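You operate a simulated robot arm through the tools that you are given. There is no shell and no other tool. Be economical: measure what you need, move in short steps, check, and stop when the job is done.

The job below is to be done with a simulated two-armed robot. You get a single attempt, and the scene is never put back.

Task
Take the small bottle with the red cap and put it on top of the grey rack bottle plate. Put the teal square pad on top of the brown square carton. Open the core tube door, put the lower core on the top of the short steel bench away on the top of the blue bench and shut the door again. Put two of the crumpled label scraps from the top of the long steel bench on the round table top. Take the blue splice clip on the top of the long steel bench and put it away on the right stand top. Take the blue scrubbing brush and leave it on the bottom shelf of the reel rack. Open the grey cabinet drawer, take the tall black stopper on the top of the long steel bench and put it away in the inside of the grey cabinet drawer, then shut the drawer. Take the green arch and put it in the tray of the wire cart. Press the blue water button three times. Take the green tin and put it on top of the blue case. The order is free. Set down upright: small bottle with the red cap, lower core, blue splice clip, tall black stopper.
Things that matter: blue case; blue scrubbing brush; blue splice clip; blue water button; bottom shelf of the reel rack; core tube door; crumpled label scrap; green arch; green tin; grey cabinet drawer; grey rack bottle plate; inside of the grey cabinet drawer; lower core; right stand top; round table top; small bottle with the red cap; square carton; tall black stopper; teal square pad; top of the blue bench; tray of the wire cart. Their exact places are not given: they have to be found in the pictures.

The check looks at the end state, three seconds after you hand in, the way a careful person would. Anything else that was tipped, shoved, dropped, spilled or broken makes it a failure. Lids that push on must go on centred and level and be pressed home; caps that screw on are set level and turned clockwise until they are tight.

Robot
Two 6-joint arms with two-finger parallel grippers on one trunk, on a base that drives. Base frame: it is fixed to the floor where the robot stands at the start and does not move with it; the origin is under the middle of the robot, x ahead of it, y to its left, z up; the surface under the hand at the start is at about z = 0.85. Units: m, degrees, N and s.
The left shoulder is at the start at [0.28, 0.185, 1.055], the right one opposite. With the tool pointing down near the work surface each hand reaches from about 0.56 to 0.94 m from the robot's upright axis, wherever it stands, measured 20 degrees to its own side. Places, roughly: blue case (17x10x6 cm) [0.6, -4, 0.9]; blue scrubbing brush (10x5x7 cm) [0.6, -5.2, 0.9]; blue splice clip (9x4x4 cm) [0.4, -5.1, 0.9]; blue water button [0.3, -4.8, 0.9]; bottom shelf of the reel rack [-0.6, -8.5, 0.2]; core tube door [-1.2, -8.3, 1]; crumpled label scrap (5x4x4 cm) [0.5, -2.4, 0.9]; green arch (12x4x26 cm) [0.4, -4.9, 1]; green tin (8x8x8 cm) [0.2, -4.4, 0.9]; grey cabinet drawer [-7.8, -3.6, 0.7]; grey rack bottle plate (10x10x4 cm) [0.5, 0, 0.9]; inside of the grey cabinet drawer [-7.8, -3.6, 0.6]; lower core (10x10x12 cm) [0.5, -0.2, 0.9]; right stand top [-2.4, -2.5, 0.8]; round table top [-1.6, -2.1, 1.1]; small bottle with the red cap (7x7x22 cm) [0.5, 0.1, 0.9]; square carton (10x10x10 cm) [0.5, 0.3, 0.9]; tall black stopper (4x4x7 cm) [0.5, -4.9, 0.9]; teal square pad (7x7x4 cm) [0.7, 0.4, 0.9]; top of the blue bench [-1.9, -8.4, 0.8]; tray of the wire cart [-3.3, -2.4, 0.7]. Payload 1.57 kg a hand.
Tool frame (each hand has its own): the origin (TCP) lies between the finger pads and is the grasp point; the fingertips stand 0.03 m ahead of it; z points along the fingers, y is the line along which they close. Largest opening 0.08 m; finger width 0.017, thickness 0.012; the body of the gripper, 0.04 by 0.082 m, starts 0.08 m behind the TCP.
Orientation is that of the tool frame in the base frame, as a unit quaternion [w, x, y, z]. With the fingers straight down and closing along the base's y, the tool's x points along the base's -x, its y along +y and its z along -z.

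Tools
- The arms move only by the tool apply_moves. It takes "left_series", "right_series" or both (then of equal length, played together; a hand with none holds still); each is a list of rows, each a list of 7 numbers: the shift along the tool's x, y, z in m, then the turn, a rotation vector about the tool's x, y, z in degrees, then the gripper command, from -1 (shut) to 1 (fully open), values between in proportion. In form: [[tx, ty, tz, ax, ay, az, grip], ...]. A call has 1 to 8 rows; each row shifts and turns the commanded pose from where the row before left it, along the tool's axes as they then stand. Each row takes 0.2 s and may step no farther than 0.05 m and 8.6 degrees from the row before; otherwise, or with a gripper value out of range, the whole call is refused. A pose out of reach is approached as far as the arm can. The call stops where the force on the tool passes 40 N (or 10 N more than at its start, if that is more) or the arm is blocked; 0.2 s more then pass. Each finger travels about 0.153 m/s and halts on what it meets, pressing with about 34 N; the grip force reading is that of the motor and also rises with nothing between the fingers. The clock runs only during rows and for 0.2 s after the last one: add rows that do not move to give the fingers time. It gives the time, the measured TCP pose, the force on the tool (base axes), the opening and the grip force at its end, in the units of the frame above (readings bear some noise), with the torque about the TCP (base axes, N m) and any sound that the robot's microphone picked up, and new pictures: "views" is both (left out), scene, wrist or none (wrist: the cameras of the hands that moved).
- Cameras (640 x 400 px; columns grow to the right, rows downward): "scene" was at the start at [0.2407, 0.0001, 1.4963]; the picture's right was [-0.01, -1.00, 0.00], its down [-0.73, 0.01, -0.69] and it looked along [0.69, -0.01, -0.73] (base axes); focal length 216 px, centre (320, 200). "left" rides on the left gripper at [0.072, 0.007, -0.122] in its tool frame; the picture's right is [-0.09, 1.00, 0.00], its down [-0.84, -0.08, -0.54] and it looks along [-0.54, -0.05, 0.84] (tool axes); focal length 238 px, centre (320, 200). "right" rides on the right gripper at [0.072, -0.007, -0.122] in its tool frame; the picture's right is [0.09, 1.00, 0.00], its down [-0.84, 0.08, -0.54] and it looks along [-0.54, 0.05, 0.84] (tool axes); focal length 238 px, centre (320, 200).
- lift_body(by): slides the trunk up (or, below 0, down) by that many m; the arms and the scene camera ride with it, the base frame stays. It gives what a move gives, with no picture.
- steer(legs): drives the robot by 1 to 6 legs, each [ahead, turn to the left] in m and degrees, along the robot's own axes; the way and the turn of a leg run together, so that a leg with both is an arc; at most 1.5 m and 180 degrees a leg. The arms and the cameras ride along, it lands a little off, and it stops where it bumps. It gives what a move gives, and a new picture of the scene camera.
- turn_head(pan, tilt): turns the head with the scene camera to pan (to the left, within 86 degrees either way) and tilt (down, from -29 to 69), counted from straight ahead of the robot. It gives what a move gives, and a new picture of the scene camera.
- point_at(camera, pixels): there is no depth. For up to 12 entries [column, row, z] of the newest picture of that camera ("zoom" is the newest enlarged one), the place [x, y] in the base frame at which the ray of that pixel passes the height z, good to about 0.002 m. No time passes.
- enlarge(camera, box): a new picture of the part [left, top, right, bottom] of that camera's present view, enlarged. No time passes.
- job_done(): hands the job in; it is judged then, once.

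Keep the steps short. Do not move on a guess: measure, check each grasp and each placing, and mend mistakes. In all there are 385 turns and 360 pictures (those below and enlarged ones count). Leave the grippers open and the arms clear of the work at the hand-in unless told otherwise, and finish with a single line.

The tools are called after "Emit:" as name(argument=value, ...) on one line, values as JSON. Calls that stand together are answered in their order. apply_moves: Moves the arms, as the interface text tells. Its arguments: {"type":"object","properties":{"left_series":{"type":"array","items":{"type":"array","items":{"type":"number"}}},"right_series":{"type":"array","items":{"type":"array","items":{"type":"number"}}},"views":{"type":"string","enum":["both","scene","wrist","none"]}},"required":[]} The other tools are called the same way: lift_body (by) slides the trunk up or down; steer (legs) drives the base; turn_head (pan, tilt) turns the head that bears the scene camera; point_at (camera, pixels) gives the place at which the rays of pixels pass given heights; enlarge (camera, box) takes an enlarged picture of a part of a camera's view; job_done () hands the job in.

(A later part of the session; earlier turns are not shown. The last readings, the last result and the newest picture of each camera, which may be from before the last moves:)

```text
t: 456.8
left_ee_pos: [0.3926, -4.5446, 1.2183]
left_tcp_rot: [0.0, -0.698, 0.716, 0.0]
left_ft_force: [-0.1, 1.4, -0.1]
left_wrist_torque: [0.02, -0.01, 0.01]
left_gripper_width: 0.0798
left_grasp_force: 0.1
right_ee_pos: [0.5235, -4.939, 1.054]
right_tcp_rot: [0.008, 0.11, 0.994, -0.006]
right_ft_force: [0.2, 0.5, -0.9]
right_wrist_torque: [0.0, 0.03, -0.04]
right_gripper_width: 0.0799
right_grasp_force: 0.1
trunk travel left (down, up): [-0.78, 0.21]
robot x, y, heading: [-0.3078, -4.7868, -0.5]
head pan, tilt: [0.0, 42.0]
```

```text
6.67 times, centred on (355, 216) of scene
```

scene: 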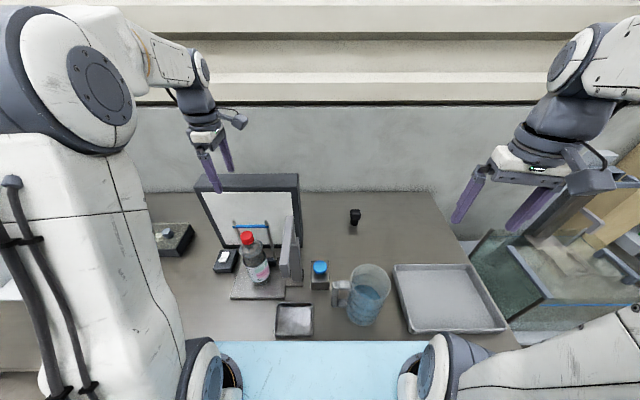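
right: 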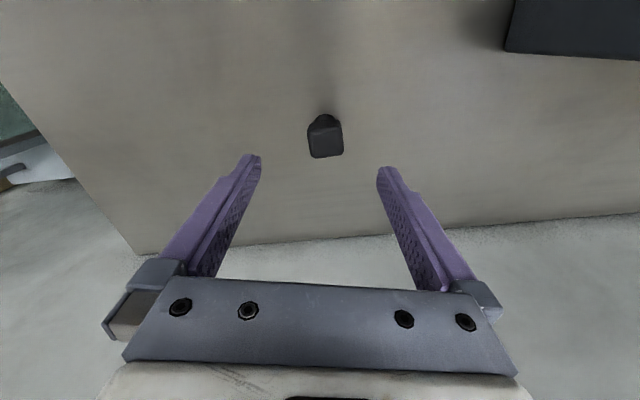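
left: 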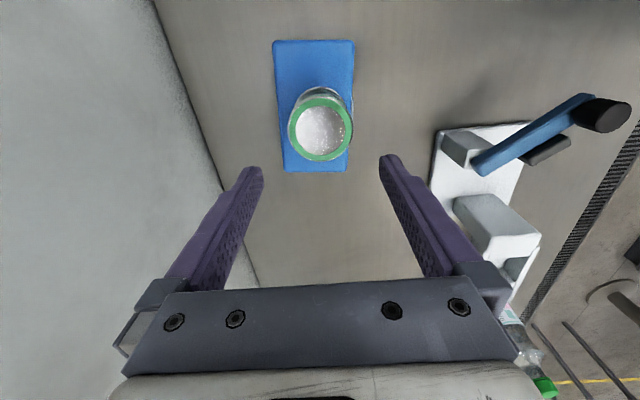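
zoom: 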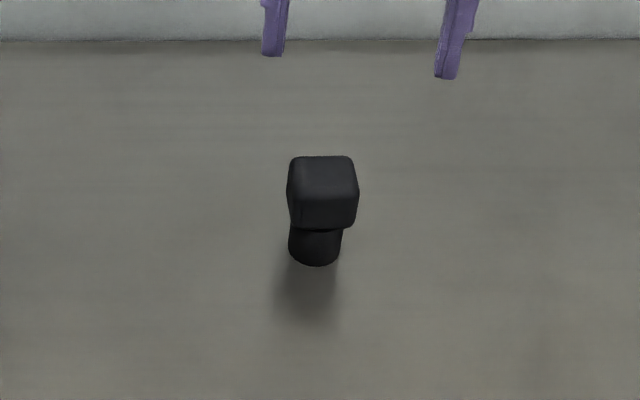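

Stopper head ≈3.6 cm square, aligned with the bench; centre (0.544,−4.938). Squaring the hand and lowering onto it.

Emit:
apply_moves(right_series=[[0, 0, 0, 0, 0, -6.3, 1], [0, 0, 0, 0, 0, -6.2, 1], [-0.0205, 0.001, 0, -0.78, 0.84, 0, 1], [0, 0, 0.04, 0, 0, 0, 0.6], [0, 0, 0.04, 0, 0, 0, 0.6], [0, 0, 0.03, 0, 0, 0, 0.6]], views="wrist")

```text
t: 458.1
left_ee_pos: [0.3921, -4.5444, 1.2195]
left_tcp_rot: [0.0, -0.698, 0.716, 0.0]
left_ft_force: [-0.2, 0.1, 0.2]
left_wrist_torque: [-0.02, 0.03, -0.04]
left_gripper_width: 0.0799
left_grasp_force: 0.1
right_ee_pos: [0.5414, -4.938, 0.9449]
right_tcp_rot: [0.0, 0.0, 1.0, 0.002]
right_ft_force: [-0.5, 0.1, -0.7]
right_wrist_torque: [-0.02, -0.02, 0.0]
right_gripper_width: 0.0639
right_grasp_force: 0.1
trunk travel left (down, up): [-0.78, 0.21]
robot x, y, heading: [-0.3118, -4.7868, -0.5]
head pan, tilt: [0.0, 42.0]
```

right: 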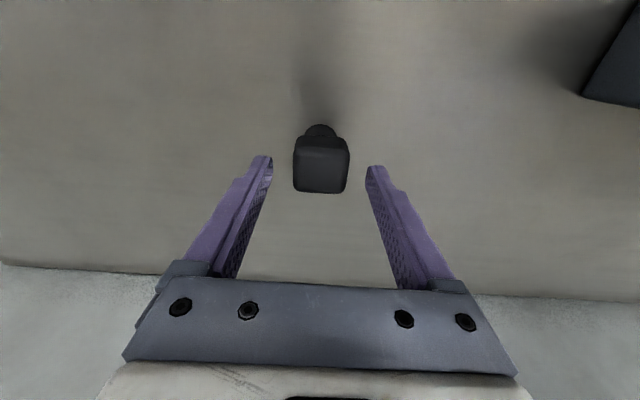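

Well centred. Going down, closing, lifting.

Emit:
apply_moves(right_series=[[-0.002, 0, 0.02, 0, 0, 0, 0.6], [0, 0, 0.017, 0, 0, 0, 0.6], [0, 0, 0, 0, 0, 0, -1], [0, 0, 0, 0, 0, 0, -1], [0, 0, 0, 0, 0, 0, -1], [0, 0, -0.03, 0, 0, 0, -1], [0, 0, -0.05, 0, 0, 0, -1], [0, 0, -0.05, 0, 0, 0, -1]], views="wrist")

```text
t: 459.9
left_ee_pos: [0.3915, -4.5452, 1.2199]
left_tcp_rot: [0.001, -0.698, 0.716, 0.0]
left_ft_force: [-0.3, -0.1, -0.4]
left_wrist_torque: [0.0, 0.04, 0.02]
left_gripper_width: 0.0798
left_grasp_force: 0.1
right_ee_pos: [0.5448, -4.9394, 1.0379]
right_tcp_rot: [-0.001, 0.0, 1.0, 0.002]
right_ft_force: [-0.3, -0.1, 0.0]
right_wrist_torque: [0.02, 0.01, -0.02]
right_gripper_width: 0.0393
right_grasp_force: 33.8
trunk travel left (down, up): [-0.78, 0.21]
robot x, y, heading: [-0.3115, -4.7835, -0.9]
head pan, tilt: [0.0, 42.0]
```

right: 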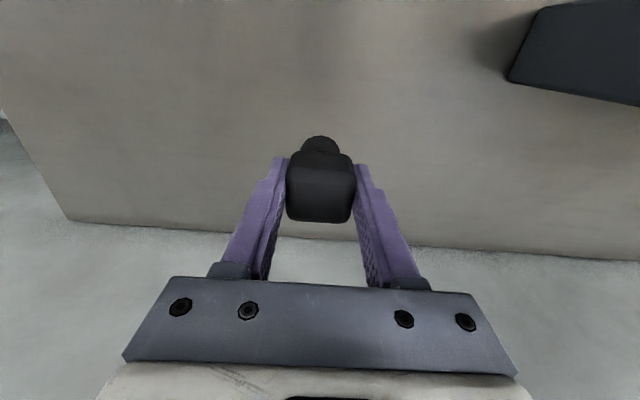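

Stopper held. Lifting, retracting, backing out and turning west.

Emit:
apply_moves(right_series=[[0.02, 0, -0.04, 0, 0, 0, -1], [0.02, 0, -0.04, 0, 0, 0, -1], [0.03, 0, -0.03, 0, 0, 0, -1], [0.03, 0, -0.03, 0, 0, 0, -1], [0.04, 0, -0.02, 0, 0, 0, -1], [0.04, 0, 0, 0, 0, 0, -1]], views="none")

Emit:
steer(legs=[[-0.5, 0], [0, 90], [0, 86]])

Emit:
turn_head(pan=0, tilt=20)

```text
t: 461.4
left_ee_pos: [0.3927, -4.5449, 1.2196]
left_tcp_rot: [0.001, -0.698, 0.717, 0.001]
left_ft_force: [0.0, 0.4, -0.9]
left_wrist_torque: [0.0, 0.02, 0.02]
left_gripper_width: 0.0802
left_grasp_force: 0.0
right_ee_pos: [0.3645, -4.9388, 1.1964]
right_tcp_rot: [0.0, 0.0, 1.0, 0.0]
right_ft_force: [-1.0, -0.2, -1.1]
right_wrist_torque: [0.0, 0.04, 0.0]
right_gripper_width: 0.0395
right_grasp_force: 34.1
trunk travel left (down, up): [-0.78, 0.21]
robot x, y, heading: [-0.3113, -4.7864, -0.4]
head pan, tilt: [0.0, 42.0]
```

```text
t: 471.8
left_ee_pos: [-1.5167, -4.9916, 1.2209]
left_tcp_rot: [0.001, 0.73, 0.683, 0.0]
left_ft_force: [-0.5, -0.1, 1.4]
left_wrist_torque: [-0.03, 0.01, 0.01]
left_gripper_width: 0.0801
left_grasp_force: 0.1
right_ee_pos: [-1.4726, -4.6009, 1.1996]
right_tcp_rot: [0.001, 1.0, -0.021, 0.0]
right_ft_force: [-0.6, 0.5, -0.3]
right_wrist_torque: [0.02, -0.02, -0.02]
right_gripper_width: 0.0392
right_grasp_force: 34.0
trunk travel left (down, up): [-0.78, 0.21]
robot x, y, heading: [-0.8056, -4.7797, 177.1]
head pan, tilt: [0.0, 42.0]
```

scene: 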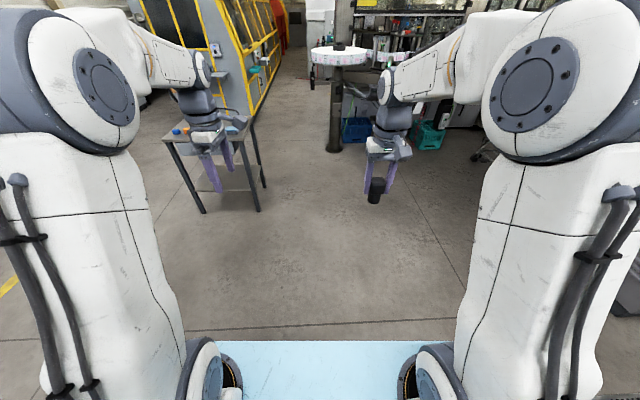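

```text
t: 472.7
left_ee_pos: [-1.5205, -4.9914, 1.2192]
left_tcp_rot: [0.001, 0.731, 0.683, 0.0]
left_ft_force: [0.0, -1.2, 0.7]
left_wrist_torque: [0.02, 0.0, 0.03]
left_gripper_width: 0.0799
left_grasp_force: 0.1
right_ee_pos: [-1.4753, -4.5996, 1.198]
right_tcp_rot: [0.001, 1.0, -0.021, 0.0]
right_ft_force: [0.0, 0.5, -1.6]
right_wrist_torque: [0.0, 0.01, 0.03]
right_gripper_width: 0.0392
right_grasp_force: 34.1
trunk travel left (down, up): [-0.78, 0.21]
robot x, y, heading: [-0.8063, -4.78, 177.2]
head pan, tilt: [0.0, 20.0]
```

scene: 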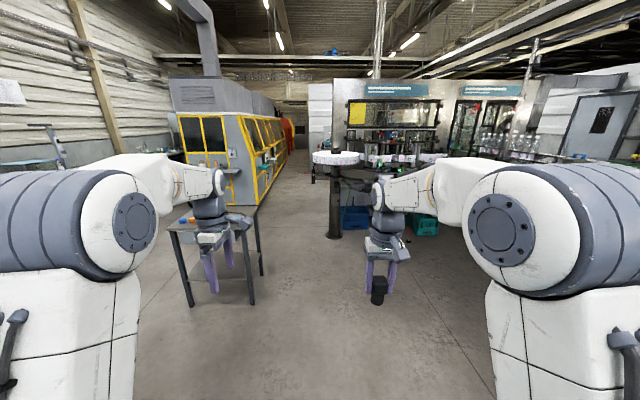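

Emit:
point_at(camera="scene", pixels=[[335, 238, 0], [252, 302, 0], [262, 275, 0], [262, 205, 0], [290, 178, 0], [360, 225, 0], [345, 180, 0]])

Emit:
enlarge(camera="scene", box=[240, 90, 440, 215])

```text
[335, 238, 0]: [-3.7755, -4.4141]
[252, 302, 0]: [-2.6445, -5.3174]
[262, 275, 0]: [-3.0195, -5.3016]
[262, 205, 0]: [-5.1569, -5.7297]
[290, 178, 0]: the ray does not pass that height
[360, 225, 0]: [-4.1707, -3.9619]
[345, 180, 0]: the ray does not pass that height
```

```text
3.20 times, centred on (340, 152) of scene
```

zoom: 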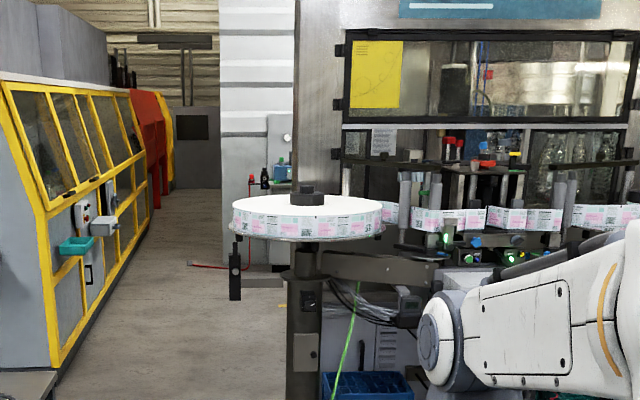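

Emit:
point_at(camera="scene", pixels=[[312, 160, 1.0], [360, 160, 1.0], [313, 160, 0.95], [333, 237, 0], [262, 207, 0], [205, 215, 0.75], [262, 210, 0.75], [182, 218, 0.75], [190, 305, 0], [280, 190, 0]])

```text
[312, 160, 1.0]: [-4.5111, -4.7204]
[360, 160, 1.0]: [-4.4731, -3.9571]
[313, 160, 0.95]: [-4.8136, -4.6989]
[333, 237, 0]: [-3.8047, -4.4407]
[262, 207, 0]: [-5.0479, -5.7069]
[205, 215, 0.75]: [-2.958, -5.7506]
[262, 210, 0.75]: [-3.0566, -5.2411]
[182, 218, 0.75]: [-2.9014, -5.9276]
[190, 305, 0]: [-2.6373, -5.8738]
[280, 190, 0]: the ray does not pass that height
```

Route: pass between the small table (corner (−3.05,−5.25)) and the turntable (centre (−3.8,−4.44), r≈0.33). Raising the trunk so the deck clears the disc, then driving.

Emit:
lift_body(by=0.2)

Emit:
steer(legs=[[0, -9.3], [1.5, 0], [0.1, 0], [0, 37]])

```text
t: 474.9
left_ee_pos: [-1.518, -4.9924, 1.4185]
left_tcp_rot: [0.001, 0.731, 0.683, 0.001]
left_ft_force: [1.1, 0.2, -0.4]
left_wrist_torque: [0.0, -0.02, 0.01]
left_gripper_width: 0.0797
left_grasp_force: 0.0
right_ee_pos: [-1.475, -4.5992, 1.3984]
right_tcp_rot: [0.001, 1.0, -0.021, 0.0]
right_ft_force: [0.1, -0.1, -0.5]
right_wrist_torque: [0.0, -0.02, 0.02]
right_gripper_width: 0.0391
right_grasp_force: 33.6
trunk travel left (down, up): [-0.98, 0.01]
robot x, y, heading: [-0.804, -4.778, 177.0]
head pan, tilt: [0.0, 20.0]
```

```text
t: 485.5
left_ee_pos: [-2.8992, -4.9644, 1.4184]
left_tcp_rot: [0.0, 0.544, 0.839, 0.001]
left_ft_force: [-0.1, -0.3, 0.6]
left_wrist_torque: [-0.01, 0.0, -0.03]
left_gripper_width: 0.0801
left_grasp_force: 0.1
right_ee_pos: [-3.0434, -4.5984, 1.3954]
right_tcp_rot: [0.0, 0.975, 0.221, 0.002]
right_ft_force: [0.1, 0.4, -0.6]
right_wrist_torque: [0.01, 0.02, -0.02]
right_gripper_width: 0.0394
right_grasp_force: 34.2
trunk travel left (down, up): [-0.98, 0.01]
robot x, y, heading: [-2.3689, -4.443, -155.0]
head pan, tilt: [0.0, 20.0]
```

scene: 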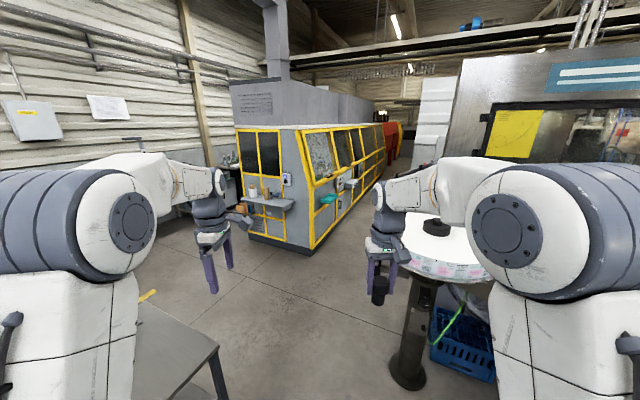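

Emit:
point_at(camera="scene", pixels=[[408, 380, 0], [216, 348, 0.75], [245, 240, 0], [312, 252, 0], [402, 235, 1.05], [490, 240, 1.05]])

Emit:
steer(legs=[[1.0, 0], [0.9, 0]])

```text
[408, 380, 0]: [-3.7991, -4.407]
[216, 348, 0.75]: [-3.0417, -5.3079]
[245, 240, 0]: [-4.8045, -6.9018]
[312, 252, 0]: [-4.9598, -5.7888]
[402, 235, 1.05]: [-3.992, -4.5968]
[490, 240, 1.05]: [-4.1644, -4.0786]
```

```text
t: 495.0
left_ee_pos: [-4.6305, -5.7672, 1.4184]
left_tcp_rot: [0.001, 0.546, 0.838, 0.0]
left_ft_force: [0.1, 0.5, 0.4]
left_wrist_torque: [0.03, -0.01, -0.02]
left_gripper_width: 0.0802
left_grasp_force: 0.0
right_ee_pos: [-4.7726, -5.3992, 1.3959]
right_tcp_rot: [0.001, 0.976, 0.218, 0.002]
right_ft_force: [-1.0, 0.4, -0.3]
right_wrist_torque: [-0.02, -0.01, -0.01]
right_gripper_width: 0.0394
right_grasp_force: 33.7
trunk travel left (down, up): [-0.98, 0.01]
robot x, y, heading: [-4.0961, -5.2471, -155.1]
head pan, tilt: [0.0, 20.0]
```

scene: 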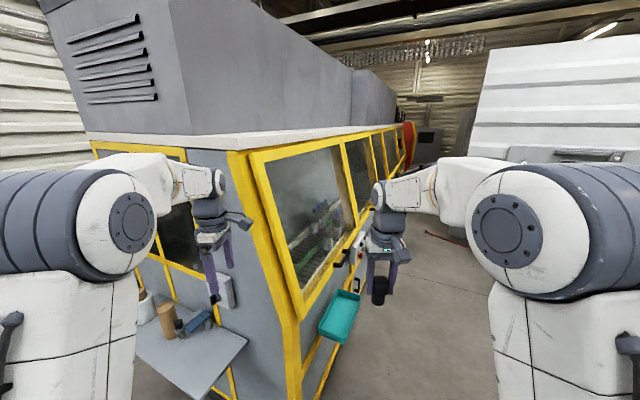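

Emit:
steer(legs=[[0, -33]])

Emit:
turn_head(pan=-15, tilt=15)

```text
t: 497.0
left_ee_pos: [-4.8273, -5.3912, 1.4173]
left_tcp_rot: [0.001, 0.762, 0.647, -0.001]
left_ft_force: [0.2, -0.5, 0.0]
left_wrist_torque: [-0.04, -0.02, 0.03]
left_gripper_width: 0.0803
left_grasp_force: 0.1
right_ee_pos: [-4.7466, -5.0062, 1.3954]
right_tcp_rot: [0.001, 0.998, -0.068, 0.001]
right_ft_force: [-0.6, -0.4, -1.3]
right_wrist_torque: [0.01, 0.02, -0.01]
right_gripper_width: 0.0392
right_grasp_force: 34.4
trunk travel left (down, up): [-0.98, 0.01]
robot x, y, heading: [-4.0975, -5.2489, 171.9]
head pan, tilt: [0.0, 20.0]
```

scene: 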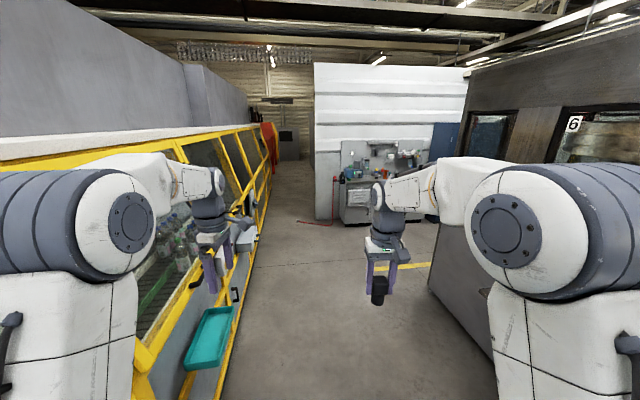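

```text
t: 497.8
left_ee_pos: [-4.827, -5.3903, 1.418]
left_tcp_rot: [0.001, 0.762, 0.647, 0.0]
left_ft_force: [-0.1, -0.4, 0.4]
left_wrist_torque: [0.03, 0.01, 0.01]
left_gripper_width: 0.08
left_grasp_force: 0.1
right_ee_pos: [-4.7466, -5.005, 1.395]
right_tcp_rot: [0.001, 0.998, -0.068, 0.002]
right_ft_force: [-0.6, 0.6, -1.1]
right_wrist_torque: [-0.02, 0.01, -0.02]
right_gripper_width: 0.0397
right_grasp_force: 34.1
trunk travel left (down, up): [-0.98, 0.01]
robot x, y, heading: [-4.1002, -5.246, 171.7]
head pan, tilt: [-15.0, 15.0]
```

scene: 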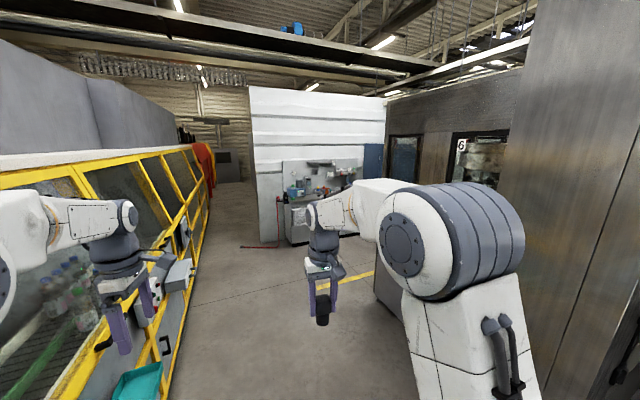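

Emit:
point_at(camera="scene", pixels=[[376, 292, 0], [292, 243, 0], [245, 247, 0], [283, 207, 0.85], [345, 240, 0], [400, 330, 0], [190, 300, 0]])

Emit:
enlarge(camera="scene", box=[230, 140, 400, 260])

```text
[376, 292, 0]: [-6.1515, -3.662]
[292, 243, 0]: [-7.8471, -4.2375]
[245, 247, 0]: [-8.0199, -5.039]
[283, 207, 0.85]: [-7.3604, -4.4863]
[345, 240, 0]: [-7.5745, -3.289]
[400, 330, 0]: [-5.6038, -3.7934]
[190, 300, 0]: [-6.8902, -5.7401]
```

```text
3.33 times, centred on (315, 200) of scene
```

zoom: 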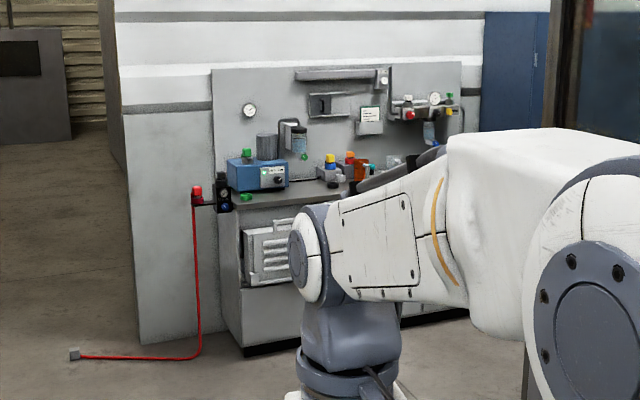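

Emit:
steer(legs=[[0, -15.7], [1.3, 0], [1.2, 0], [0, 15]])

Emit:
turn_head(pan=0, tilt=35)

```text
t: 511.8
left_ee_pos: [-7.1164, -4.3703, 1.4175]
left_tcp_rot: [0.002, 0.766, 0.643, 0.0]
left_ft_force: [-0.2, 0.7, 0.4]
left_wrist_torque: [-0.01, -0.02, 0.0]
left_gripper_width: 0.0801
left_grasp_force: 0.2
right_ee_pos: [-7.031, -3.987, 1.3961]
right_tcp_rot: [0.001, 0.997, -0.074, 0.002]
right_ft_force: [-0.4, -0.1, -0.7]
right_wrist_torque: [-0.03, 0.03, 0.03]
right_gripper_width: 0.0394
right_grasp_force: 33.9
trunk travel left (down, up): [-0.98, 0.01]
robot x, y, heading: [-6.3761, -4.2368, 171.0]
head pan, tilt: [-15.0, 15.0]
```

scene: 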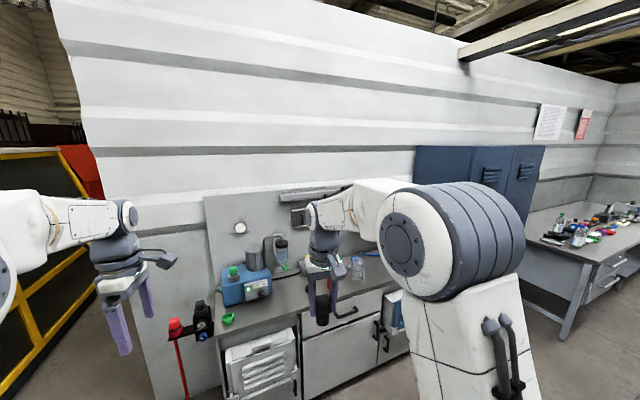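

```text
t: 512.6
left_ee_pos: [-7.1162, -4.3701, 1.4175]
left_tcp_rot: [0.002, 0.766, 0.643, -0.001]
left_ft_force: [-0.2, -0.2, -0.6]
left_wrist_torque: [-0.01, 0.02, -0.01]
left_gripper_width: 0.0799
left_grasp_force: 0.0
right_ee_pos: [-7.03, -3.9853, 1.3948]
right_tcp_rot: [0.001, 0.997, -0.074, 0.001]
right_ft_force: [0.2, -0.1, -0.9]
right_wrist_torque: [0.0, 0.0, 0.02]
right_gripper_width: 0.0392
right_grasp_force: 34.6
trunk travel left (down, up): [-0.98, 0.01]
robot x, y, heading: [-6.3852, -4.2358, 171.1]
head pan, tilt: [0.0, 35.0]
```

scene: 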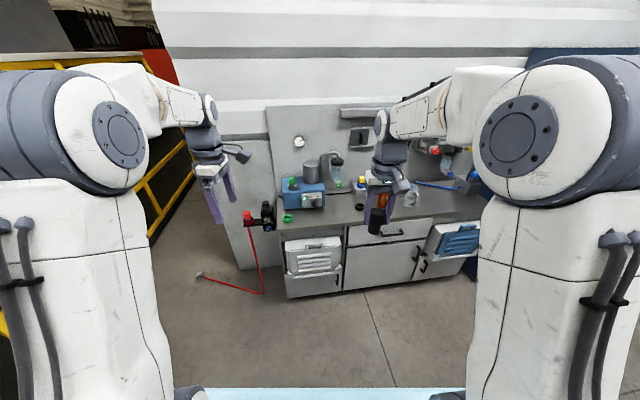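

Emit:
enlarge(camera="scene", box=[270, 190, 494, 330])

Emit:
point_at(camera="zoom", pixels=[[220, 102, 0.85], [465, 82, 0.85], [220, 140, 0.75], [465, 110, 0.75], [360, 123, 0.7], [300, 133, 0.7], [100, 300, 0.0], [455, 262, 0.0], [50, 120, 0.85]])

```text
2.86 times, centred on (382, 260) of scene
```

zoom: 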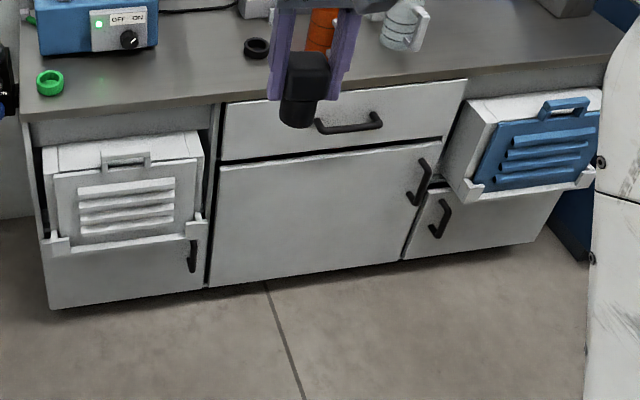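

```text
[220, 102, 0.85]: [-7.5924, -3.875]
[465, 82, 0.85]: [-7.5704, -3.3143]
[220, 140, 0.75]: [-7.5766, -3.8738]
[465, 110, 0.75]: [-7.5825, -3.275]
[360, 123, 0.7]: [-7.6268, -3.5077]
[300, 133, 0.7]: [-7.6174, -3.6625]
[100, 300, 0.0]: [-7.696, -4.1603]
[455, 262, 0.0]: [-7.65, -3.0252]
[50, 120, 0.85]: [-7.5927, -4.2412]
```

Emit:
turn_head(pan=-75, tilt=35)

Emit:
point_at(camera="scene", pixels=[[320, 300, 0], [400, 300, 0], [480, 300, 0], [560, 330, 0]])

```text
t: 514.1
left_ee_pos: [-7.1161, -4.3709, 1.419]
left_tcp_rot: [0.002, 0.766, 0.643, 0.0]
left_ft_force: [-0.6, 0.4, 0.8]
left_wrist_torque: [0.0, 0.04, -0.01]
left_gripper_width: 0.0803
left_grasp_force: 0.1
right_ee_pos: [-7.0295, -3.9859, 1.3958]
right_tcp_rot: [0.001, 0.997, -0.074, 0.001]
right_ft_force: [1.3, 0.9, -0.6]
right_wrist_torque: [0.0, -0.03, -0.01]
right_gripper_width: 0.0393
right_grasp_force: 33.6
trunk travel left (down, up): [-0.98, 0.01]
robot x, y, heading: [-6.3813, -4.235, 171.0]
head pan, tilt: [-75.0, 35.0]
```

scene: 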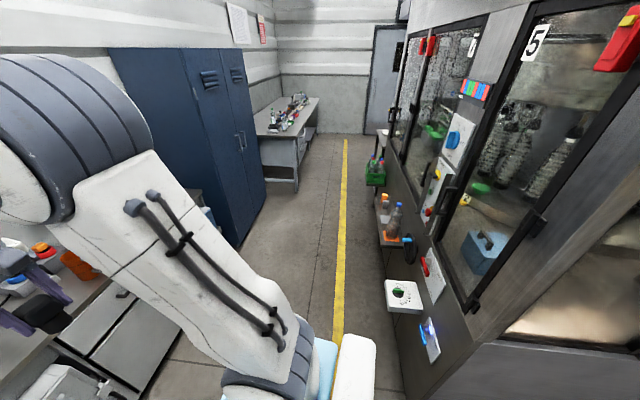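

```text
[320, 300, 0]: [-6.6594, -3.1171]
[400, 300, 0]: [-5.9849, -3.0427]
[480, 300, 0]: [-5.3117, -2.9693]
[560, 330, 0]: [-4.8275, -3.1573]
```

Filler wall at x≈−5.97 behind, cabinet face at x≈−7.6. Driving to about (−6.8,−3.55) facing the cabinet.

Emit:
steer(legs=[[0, -50.7], [0.79, 0], [0, 59.7]])

Emit:
turn_head(pan=0, tilt=50)

```text
t: 523.3
left_ee_pos: [-7.4845, -3.8233, 1.416]
left_tcp_rot: [0.001, 0.705, 0.71, -0.001]
left_ft_force: [0.4, -0.7, 0.4]
left_wrist_torque: [-0.02, 0.01, -0.01]
left_gripper_width: 0.0801
left_grasp_force: 0.1
right_ee_pos: [-7.4695, -3.4285, 1.3957]
right_tcp_rot: [0.0, 1.0, 0.017, 0.002]
right_ft_force: [0.1, 0.4, -0.8]
right_wrist_torque: [0.03, 0.01, -0.01]
right_gripper_width: 0.0394
right_grasp_force: 34.2
trunk travel left (down, up): [-0.98, 0.01]
robot x, y, heading: [-6.7888, -3.5611, -178.4]
head pan, tilt: [-75.0, 35.0]
```

scene: 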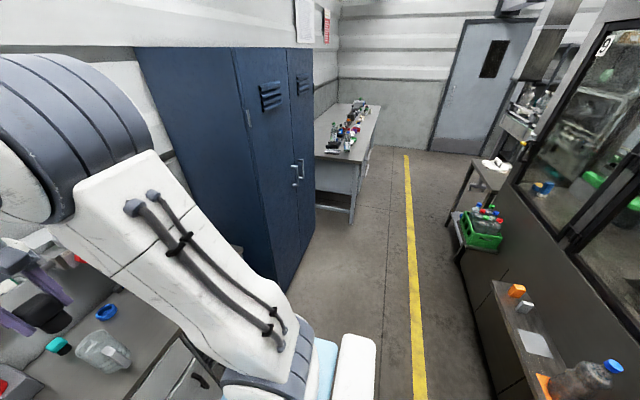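

```text
t: 524.8
left_ee_pos: [-7.4846, -3.8231, 1.4171]
left_tcp_rot: [0.001, 0.705, 0.709, 0.001]
left_ft_force: [-0.2, 0.2, 0.7]
left_wrist_torque: [-0.01, -0.02, -0.01]
left_gripper_width: 0.08
left_grasp_force: 0.1
right_ee_pos: [-7.4696, -3.4289, 1.3953]
right_tcp_rot: [0.001, 1.0, 0.017, 0.001]
right_ft_force: [0.6, -0.4, -0.8]
right_wrist_torque: [0.02, -0.01, 0.02]
right_gripper_width: 0.0394
right_grasp_force: 34.3
trunk travel left (down, up): [-0.98, 0.01]
robot x, y, heading: [-6.7916, -3.559, -178.5]
head pan, tilt: [0.0, 50.0]
```

scene: 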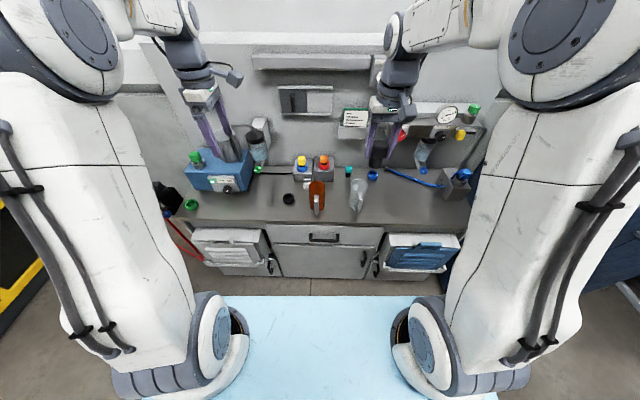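

Emit:
enlarge(camera="scene", box=[240, 195, 416, 305])

Emit:
point_at(camera="zoom", pixels=[[120, 112, 0.85], [520, 112, 0.85], [257, 150, 0.75], [358, 150, 0.75], [307, 155, 0.72], [307, 155, 0.76], [120, 175, 0.65], [505, 185, 0.65], [120, 115, 0.82], [257, 140, 0.75]])

```text
3.64 times, centred on (328, 250) of scene
```

zoom: 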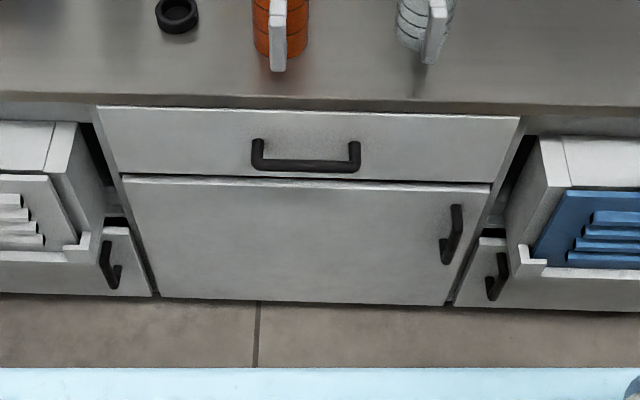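

```text
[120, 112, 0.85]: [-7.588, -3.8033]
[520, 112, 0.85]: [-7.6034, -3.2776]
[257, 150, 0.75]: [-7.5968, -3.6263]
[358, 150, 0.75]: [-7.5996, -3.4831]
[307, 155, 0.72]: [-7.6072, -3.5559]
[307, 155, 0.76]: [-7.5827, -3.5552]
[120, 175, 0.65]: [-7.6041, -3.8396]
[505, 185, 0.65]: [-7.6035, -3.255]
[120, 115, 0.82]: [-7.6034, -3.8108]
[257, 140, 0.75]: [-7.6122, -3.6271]
```

Handle bar: x≈−7.567, y −3.626…−3.483, z≈0.763, standing 3.7 cm off the drawer face. Lowering the trunk, then turning the left hand to point forward with vertical closing.

Emit:
lift_body(by=-0.4)

Emit:
apply_moves(left_series=[[0, 0.02, 0, 8.2, 0, 0, 1], [0, 0, 0, 8.2, 0, 0, 1], [0, 0, 0, 8.2, 0, 0, 1], [0, 0, 0, 8.2, 0, 0, 1], [0, 0, 0, 8.2, 0, 0, 1], [0, 0, 0, 8.2, 0, 0, 1]], views="scene")

```text
t: 528.6
left_ee_pos: [-7.4837, -3.8221, 1.0172]
left_tcp_rot: [0.001, 0.704, 0.71, -0.001]
left_ft_force: [0.4, -0.2, 0.0]
left_wrist_torque: [-0.01, 0.02, -0.01]
left_gripper_width: 0.0798
left_grasp_force: 0.1
right_ee_pos: [-7.4697, -3.4291, 0.9947]
right_tcp_rot: [0.0, 1.0, 0.016, 0.002]
right_ft_force: [-0.3, -0.1, -0.8]
right_wrist_torque: [0.01, -0.01, 0.0]
right_gripper_width: 0.0393
right_grasp_force: 33.5
trunk travel left (down, up): [-0.58, 0.41]
robot x, y, heading: [-6.7879, -3.5605, -178.3]
head pan, tilt: [0.0, 50.0]
```

```text
t: 530.0
left_ee_pos: [-7.4638, -3.8235, 1.017]
left_tcp_rot: [-0.29, 0.641, 0.646, -0.295]
left_ft_force: [-0.6, 0.4, 0.1]
left_wrist_torque: [0.0, -0.01, 0.01]
left_gripper_width: 0.0797
left_grasp_force: 0.1
right_ee_pos: [-7.4708, -3.4296, 0.996]
right_tcp_rot: [0.001, 1.0, 0.017, 0.002]
right_ft_force: [0.3, 0.1, -0.4]
right_wrist_torque: [0.01, -0.02, 0.01]
right_gripper_width: 0.0393
right_grasp_force: 34.2
trunk travel left (down, up): [-0.58, 0.41]
robot x, y, heading: [-6.7877, -3.554, -178.6]
head pan, tilt: [0.0, 50.0]
```

scene: 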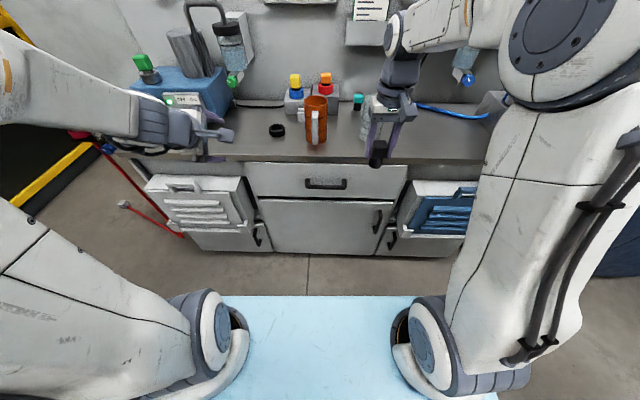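

Emit:
apply_moves(left_series=[[0, 0, 0, 8.2, 0, 0, 1], [0, 0, 0, 8.2, 0, 0, 1], [0, 0, 0, 8.2, 0, 0, 1], [0, 0, 0, 8.2, 0, 0, 1], [0, 0, 0, 7.5, 0, 0, 1]], views="both")

```text
t: 531.2
left_ee_pos: [-7.5113, -3.8416, 1.0382]
left_tcp_rot: [-0.496, 0.5, 0.504, -0.5]
left_ft_force: [0.3, 0.4, -0.1]
left_wrist_torque: [-0.02, -0.05, -0.03]
left_gripper_width: 0.0798
left_grasp_force: 0.1
left hand out of reach, approached as far as the arm can: row 2, 3, 4, 5
right_ee_pos: [-7.47, -3.4288, 0.9965]
right_tcp_rot: [0.001, 1.0, 0.016, 0.001]
right_ft_force: [0.8, -0.5, -0.7]
right_wrist_torque: [-0.02, 0.02, -0.01]
right_gripper_width: 0.0394
right_grasp_force: 33.8
trunk travel left (down, up): [-0.58, 0.41]
robot x, y, heading: [-6.7871, -3.5586, -178.3]
head pan, tilt: [0.0, 50.0]
```

scene: 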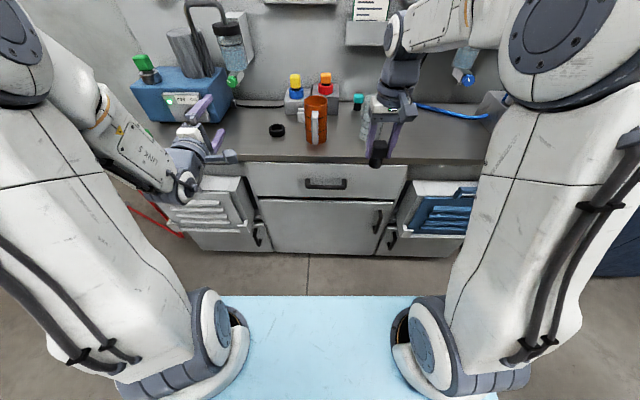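
left: 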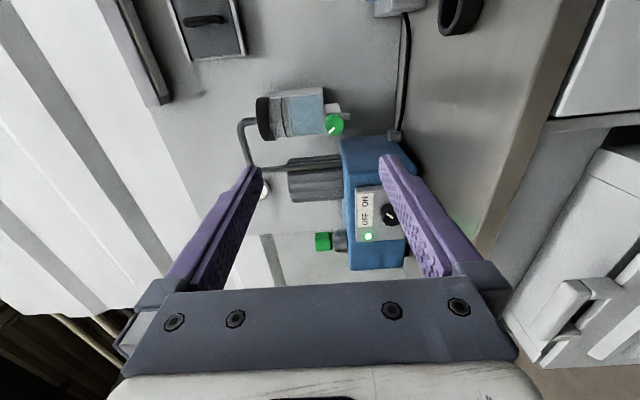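

Left hand now points forward. Moving it sideways to y≈−3.585, then down in front of the handle.

Emit:
apply_moves(left_series=[[0.043, 0, 0, 0, 0, 0, 1], [0.043, 0, 0, 0, 0, 0, 1], [0.043, 0, 0, 0, 0, 0, 1], [0.043, 0, 0, 0, 0, 0, 1], [0.043, 0, 0, 0, 0, 0, 1], [0.042, 0, 0, 0, 0, 0, 1]], views="none")

Emit:
apply_moves(left_series=[[0, 0.045, 0, 0, 0, 0, 1], [0, 0.045, 0, 0, 0, 0, 1], [0, 0.045, 0, 0, 0, 0, 1], [0, 0.045, 0, 0, 0, 0, 1]], views="both")

```text
t: 532.6
left_ee_pos: [-7.5214, -3.8119, 1.0422]
left_tcp_rot: [-0.496, 0.503, 0.503, -0.498]
left_ft_force: [0.1, 0.4, 0.0]
left_wrist_torque: [0.01, -0.03, 0.02]
left_gripper_width: 0.0802
left_grasp_force: 0.2
left hand out of reach, approached as far as the arm can: row 1, 2, 3, 4, 5, 6
right_ee_pos: [-7.4703, -3.4287, 0.9963]
right_tcp_rot: [0.001, 1.0, 0.016, 0.002]
right_ft_force: [0.6, 0.0, -0.5]
right_wrist_torque: [-0.06, -0.02, 0.0]
right_gripper_width: 0.0391
right_grasp_force: 34.5
trunk travel left (down, up): [-0.58, 0.41]
robot x, y, heading: [-6.7887, -3.5584, -178.3]
head pan, tilt: [0.0, 50.0]
```

```text
t: 533.6
left_ee_pos: [-7.5234, -3.8179, 0.8618]
left_tcp_rot: [-0.496, 0.502, 0.503, -0.499]
left_ft_force: [-0.1, -0.1, -0.2]
left_wrist_torque: [-0.04, -0.03, -0.03]
left_gripper_width: 0.0799
left_grasp_force: 0.0
left hand out of reach, approached as far as the arm can: row 1
right_ee_pos: [-7.4697, -3.4288, 0.9949]
right_tcp_rot: [0.0, 1.0, 0.017, 0.002]
right_ft_force: [0.4, 0.5, -0.3]
right_wrist_torque: [0.0, 0.06, -0.01]
right_gripper_width: 0.0394
right_grasp_force: 33.9
trunk travel left (down, up): [-0.58, 0.41]
robot x, y, heading: [-6.7867, -3.5574, -178.7]
head pan, tilt: [0.0, 50.0]
```

scene: 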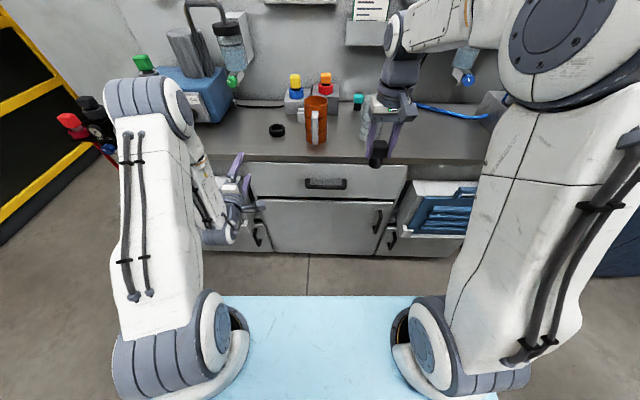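
left: 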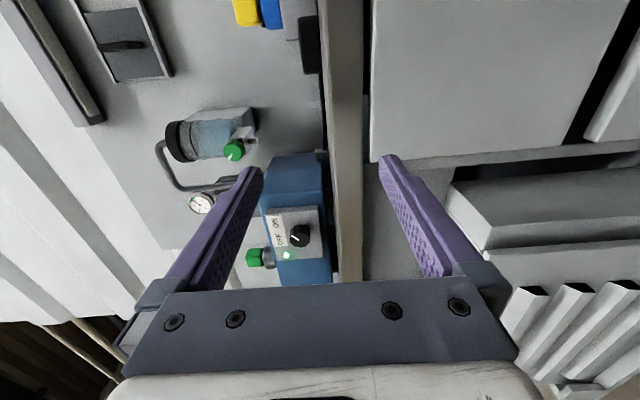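

Emit:
apply_moves(left_series=[[0.04, 0, 0, 0, 0, 0, 1], [0.04, 0, 0, 0, 0, 0, 1], [0.04, 0, 0, 0, 0, 0, 1], [0.04, 0, 0, 0, 0, 0, 1], [0.04, 0, 0, 0, 0, 0, 1]], views="wrist")

```text
t: 534.8
left_ee_pos: [-7.4946, -3.806, 0.8563]
left_tcp_rot: [-0.497, 0.503, 0.503, -0.497]
left_ft_force: [-0.4, -0.5, 0.1]
left_wrist_torque: [0.02, 0.01, -0.01]
left_gripper_width: 0.0798
left_grasp_force: 0.1
left hand out of reach, approached as far as the arm can: row 1, 2, 3, 4, 5
right_ee_pos: [-7.4699, -3.4285, 0.9959]
right_tcp_rot: [0.001, 1.0, 0.016, 0.002]
right_ft_force: [-0.8, 0.1, -0.7]
right_wrist_torque: [0.01, 0.0, -0.03]
right_gripper_width: 0.0394
right_grasp_force: 34.0
trunk travel left (down, up): [-0.58, 0.41]
robot x, y, heading: [-6.7867, -3.5544, -178.2]
head pan, tilt: [0.0, 50.0]
```

left: 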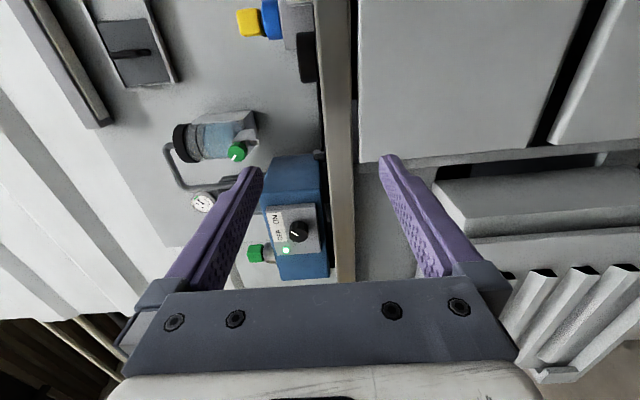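

The left arm is too cramped to reach right here. Shifting the robot ≈0.14 m right and slightly back.

Emit:
steer(legs=[[0, 40], [-0.22, 0], [0, -41.7], [0.08, 0]])

```text
t: 538.2
left_ee_pos: [-7.0865, -4.0793, 0.856]
left_tcp_rot: [-0.309, 0.313, 0.637, -0.633]
left_ft_force: [-0.8, -0.5, 0.1]
left_wrist_torque: [0.0, 0.01, -0.02]
left_gripper_width: 0.0799
left_grasp_force: 0.1
right_ee_pos: [-7.2974, -3.7672, 0.9949]
right_tcp_rot: [-0.001, 0.94, 0.341, 0.002]
right_ft_force: [-1.2, 0.2, -0.8]
right_wrist_torque: [-0.03, -0.01, -0.05]
right_gripper_width: 0.0394
right_grasp_force: 33.7
trunk travel left (down, up): [-0.58, 0.41]
robot x, y, heading: [-6.6871, -3.4396, -140.7]
head pan, tilt: [0.0, 50.0]
stopped in leg 2: the robot was blocked; the commanded pose is now the measured one
```

scene: 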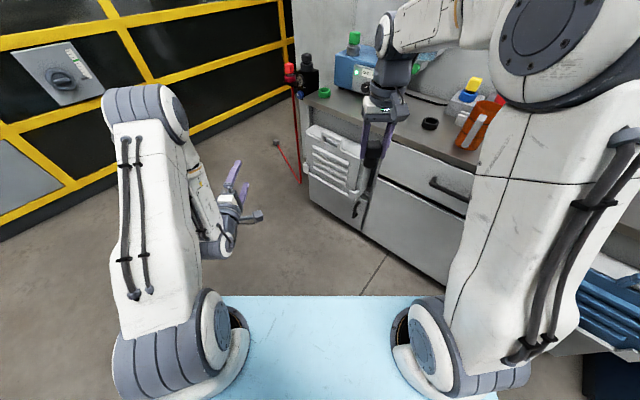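

Blocked at the rear by the filler. I'll ease forward a little, turn back to face the cabinet, and pull the drawer with the arm instead.

Emit:
steer(legs=[[0.06, 0], [0, -39.3]])

Emit:
turn_head(pan=-86, tilt=50)

```text
t: 541.0
left_ee_pos: [-7.4447, -3.7212, 0.856]
left_tcp_rot: [-0.504, 0.509, 0.496, -0.491]
left_ft_force: [0.7, 0.4, -0.1]
left_wrist_torque: [-0.05, -0.01, 0.02]
left_gripper_width: 0.08
left_grasp_force: 0.0
right_ee_pos: [-7.4136, -3.3461, 0.9948]
right_tcp_rot: [0.0, 1.0, 0.005, 0.003]
right_ft_force: [0.2, -0.4, -1.2]
right_wrist_torque: [-0.02, 0.01, -0.01]
right_gripper_width: 0.0394
right_grasp_force: 33.9
trunk travel left (down, up): [-0.58, 0.41]
robot x, y, heading: [-6.7367, -3.4822, 179.8]
head pan, tilt: [0.0, 50.0]
```

scene: 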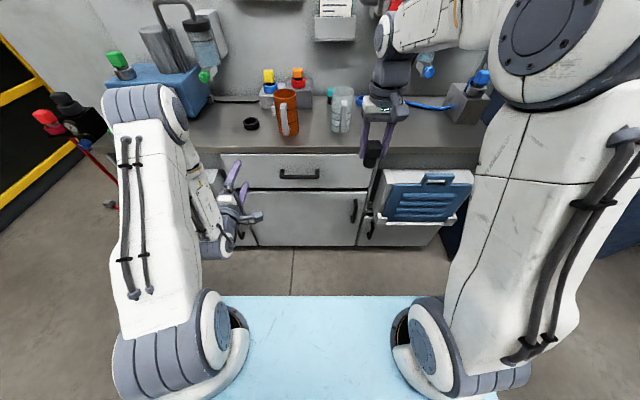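

```text
t: 542.6
left_ee_pos: [-7.4465, -3.7209, 0.8556]
left_tcp_rot: [-0.505, 0.508, 0.496, -0.491]
left_ft_force: [-0.3, 0.1, 0.3]
left_wrist_torque: [0.0, -0.03, -0.01]
left_gripper_width: 0.08
left_grasp_force: 0.0
right_ee_pos: [-7.4144, -3.3462, 0.9951]
right_tcp_rot: [0.0, 1.0, 0.006, 0.004]
right_ft_force: [-0.8, 0.3, -0.1]
right_wrist_torque: [0.01, -0.01, 0.02]
right_gripper_width: 0.0392
right_grasp_force: 34.0
trunk travel left (down, up): [-0.58, 0.41]
robot x, y, heading: [-6.7333, -3.481, 179.5]
head pan, tilt: [-85.9, 50.0]
```

scene: 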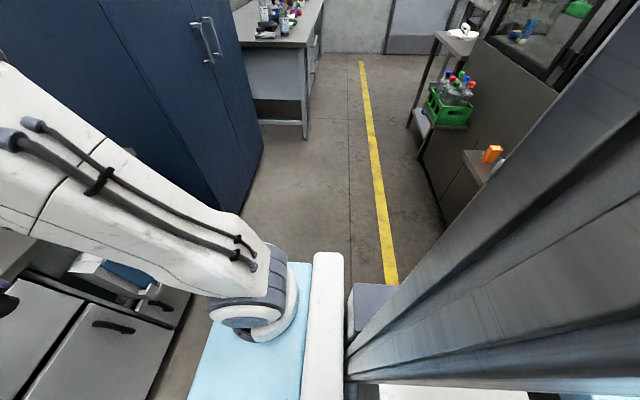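

Emit:
apply_moves(left_series=[[0, 0, 0, -7.5, 0, 0, 1], [0, 0, 0, -7.5, 0, 0, 1], [0, 0, 0, -7.5, 0, 0, 1], [0, 0, 0, -7.5, 0, 0, 1], [0, 0, 0, -7.5, 0, 0, 1], [0, 0, 0, -7.5, 0, 0, 1]], views="none")

Emit:
turn_head(pan=0, tilt=50)

```text
t: 544.0
left_ee_pos: [-7.46, -3.7248, 0.8507]
left_tcp_rot: [-0.271, 0.662, 0.646, -0.264]
left_ft_force: [0.8, 0.0, -0.3]
left_wrist_torque: [-0.04, -0.02, -0.02]
left_gripper_width: 0.0799
left_grasp_force: 0.0
left hand out of reach, approached as far as the arm can: row 1, 2
right_ee_pos: [-7.4128, -3.3452, 0.9938]
right_tcp_rot: [0.0, 1.0, 0.005, 0.002]
right_ft_force: [0.3, 0.2, -0.3]
right_wrist_torque: [0.02, 0.0, -0.01]
right_gripper_width: 0.0393
right_grasp_force: 33.7
trunk travel left (down, up): [-0.58, 0.41]
robot x, y, heading: [-6.7374, -3.4795, 179.7]
head pan, tilt: [-85.9, 50.0]
```

```text
t: 545.6
left_ee_pos: [-7.4594, -3.725, 0.8492]
left_tcp_rot: [-0.272, 0.663, 0.646, -0.264]
left_ft_force: [-0.1, 0.3, 0.4]
left_wrist_torque: [0.02, 0.02, 0.03]
left_gripper_width: 0.08
left_grasp_force: 0.0
right_ee_pos: [-7.413, -3.3453, 0.9947]
right_tcp_rot: [0.0, 1.0, 0.005, 0.003]
right_ft_force: [-1.0, 0.1, -1.5]
right_wrist_torque: [0.03, -0.03, -0.01]
right_gripper_width: 0.0393
right_grasp_force: 34.3
trunk travel left (down, up): [-0.58, 0.41]
robot x, y, heading: [-6.7345, -3.4772, 179.9]
head pan, tilt: [0.0, 50.0]
```

scene: 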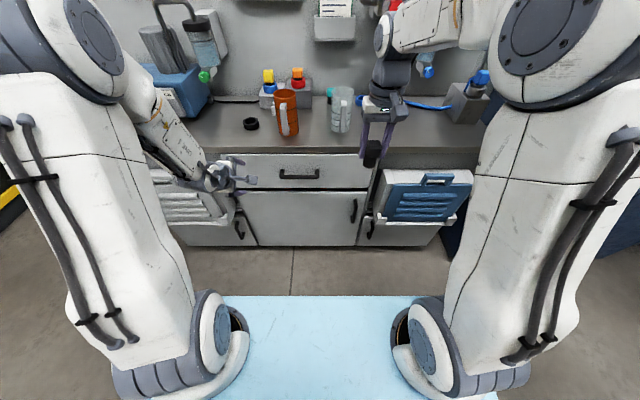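

Emit:
apply_moves(left_series=[[0.035, 0, 0, 0, 0, 0, 1], [0.035, 0, 0, 0, 0, 0, 1], [0.035, 0, 0, 0, 0, 0, 1], [0.035, 0, 0, 0, 0, 0, 1]], views="both")

```text
t: 546.6
left_ee_pos: [-7.4669, -3.6714, 0.8846]
left_tcp_rot: [-0.277, 0.667, 0.643, -0.254]
left_ft_force: [-0.2, 0.2, 0.5]
left_wrist_torque: [0.01, 0.01, 0.0]
left_gripper_width: 0.0802
left_grasp_force: 0.1
left hand out of reach, approached as far as the arm can: row 1, 2, 3, 4
right_ee_pos: [-7.4135, -3.3454, 0.9952]
right_tcp_rot: [0.0, 1.0, 0.005, 0.002]
right_ft_force: [-0.9, 0.4, -1.5]
right_wrist_torque: [0.0, -0.02, -0.02]
right_gripper_width: 0.0393
right_grasp_force: 33.9
trunk travel left (down, up): [-0.58, 0.41]
robot x, y, heading: [-6.7341, -3.4768, 179.7]
head pan, tilt: [0.0, 50.0]
```

scene: 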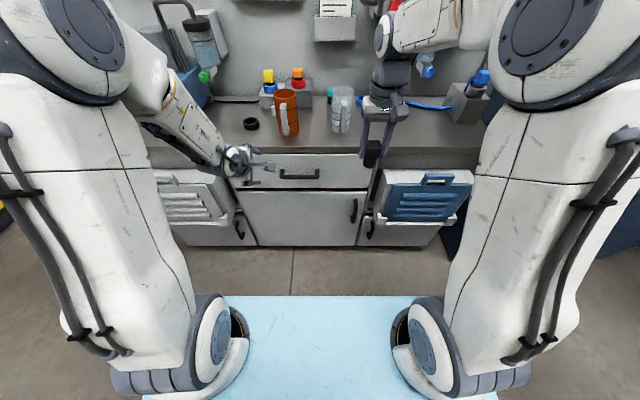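
left: 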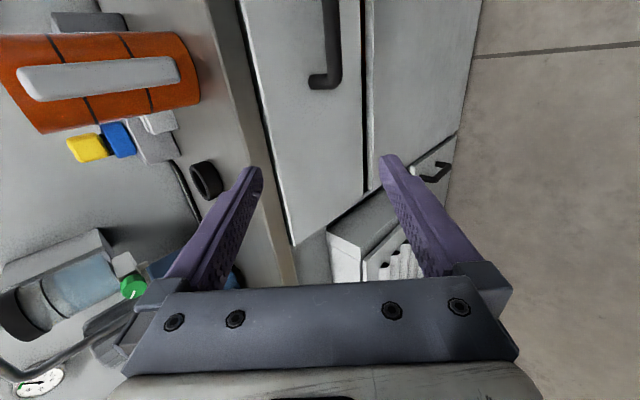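

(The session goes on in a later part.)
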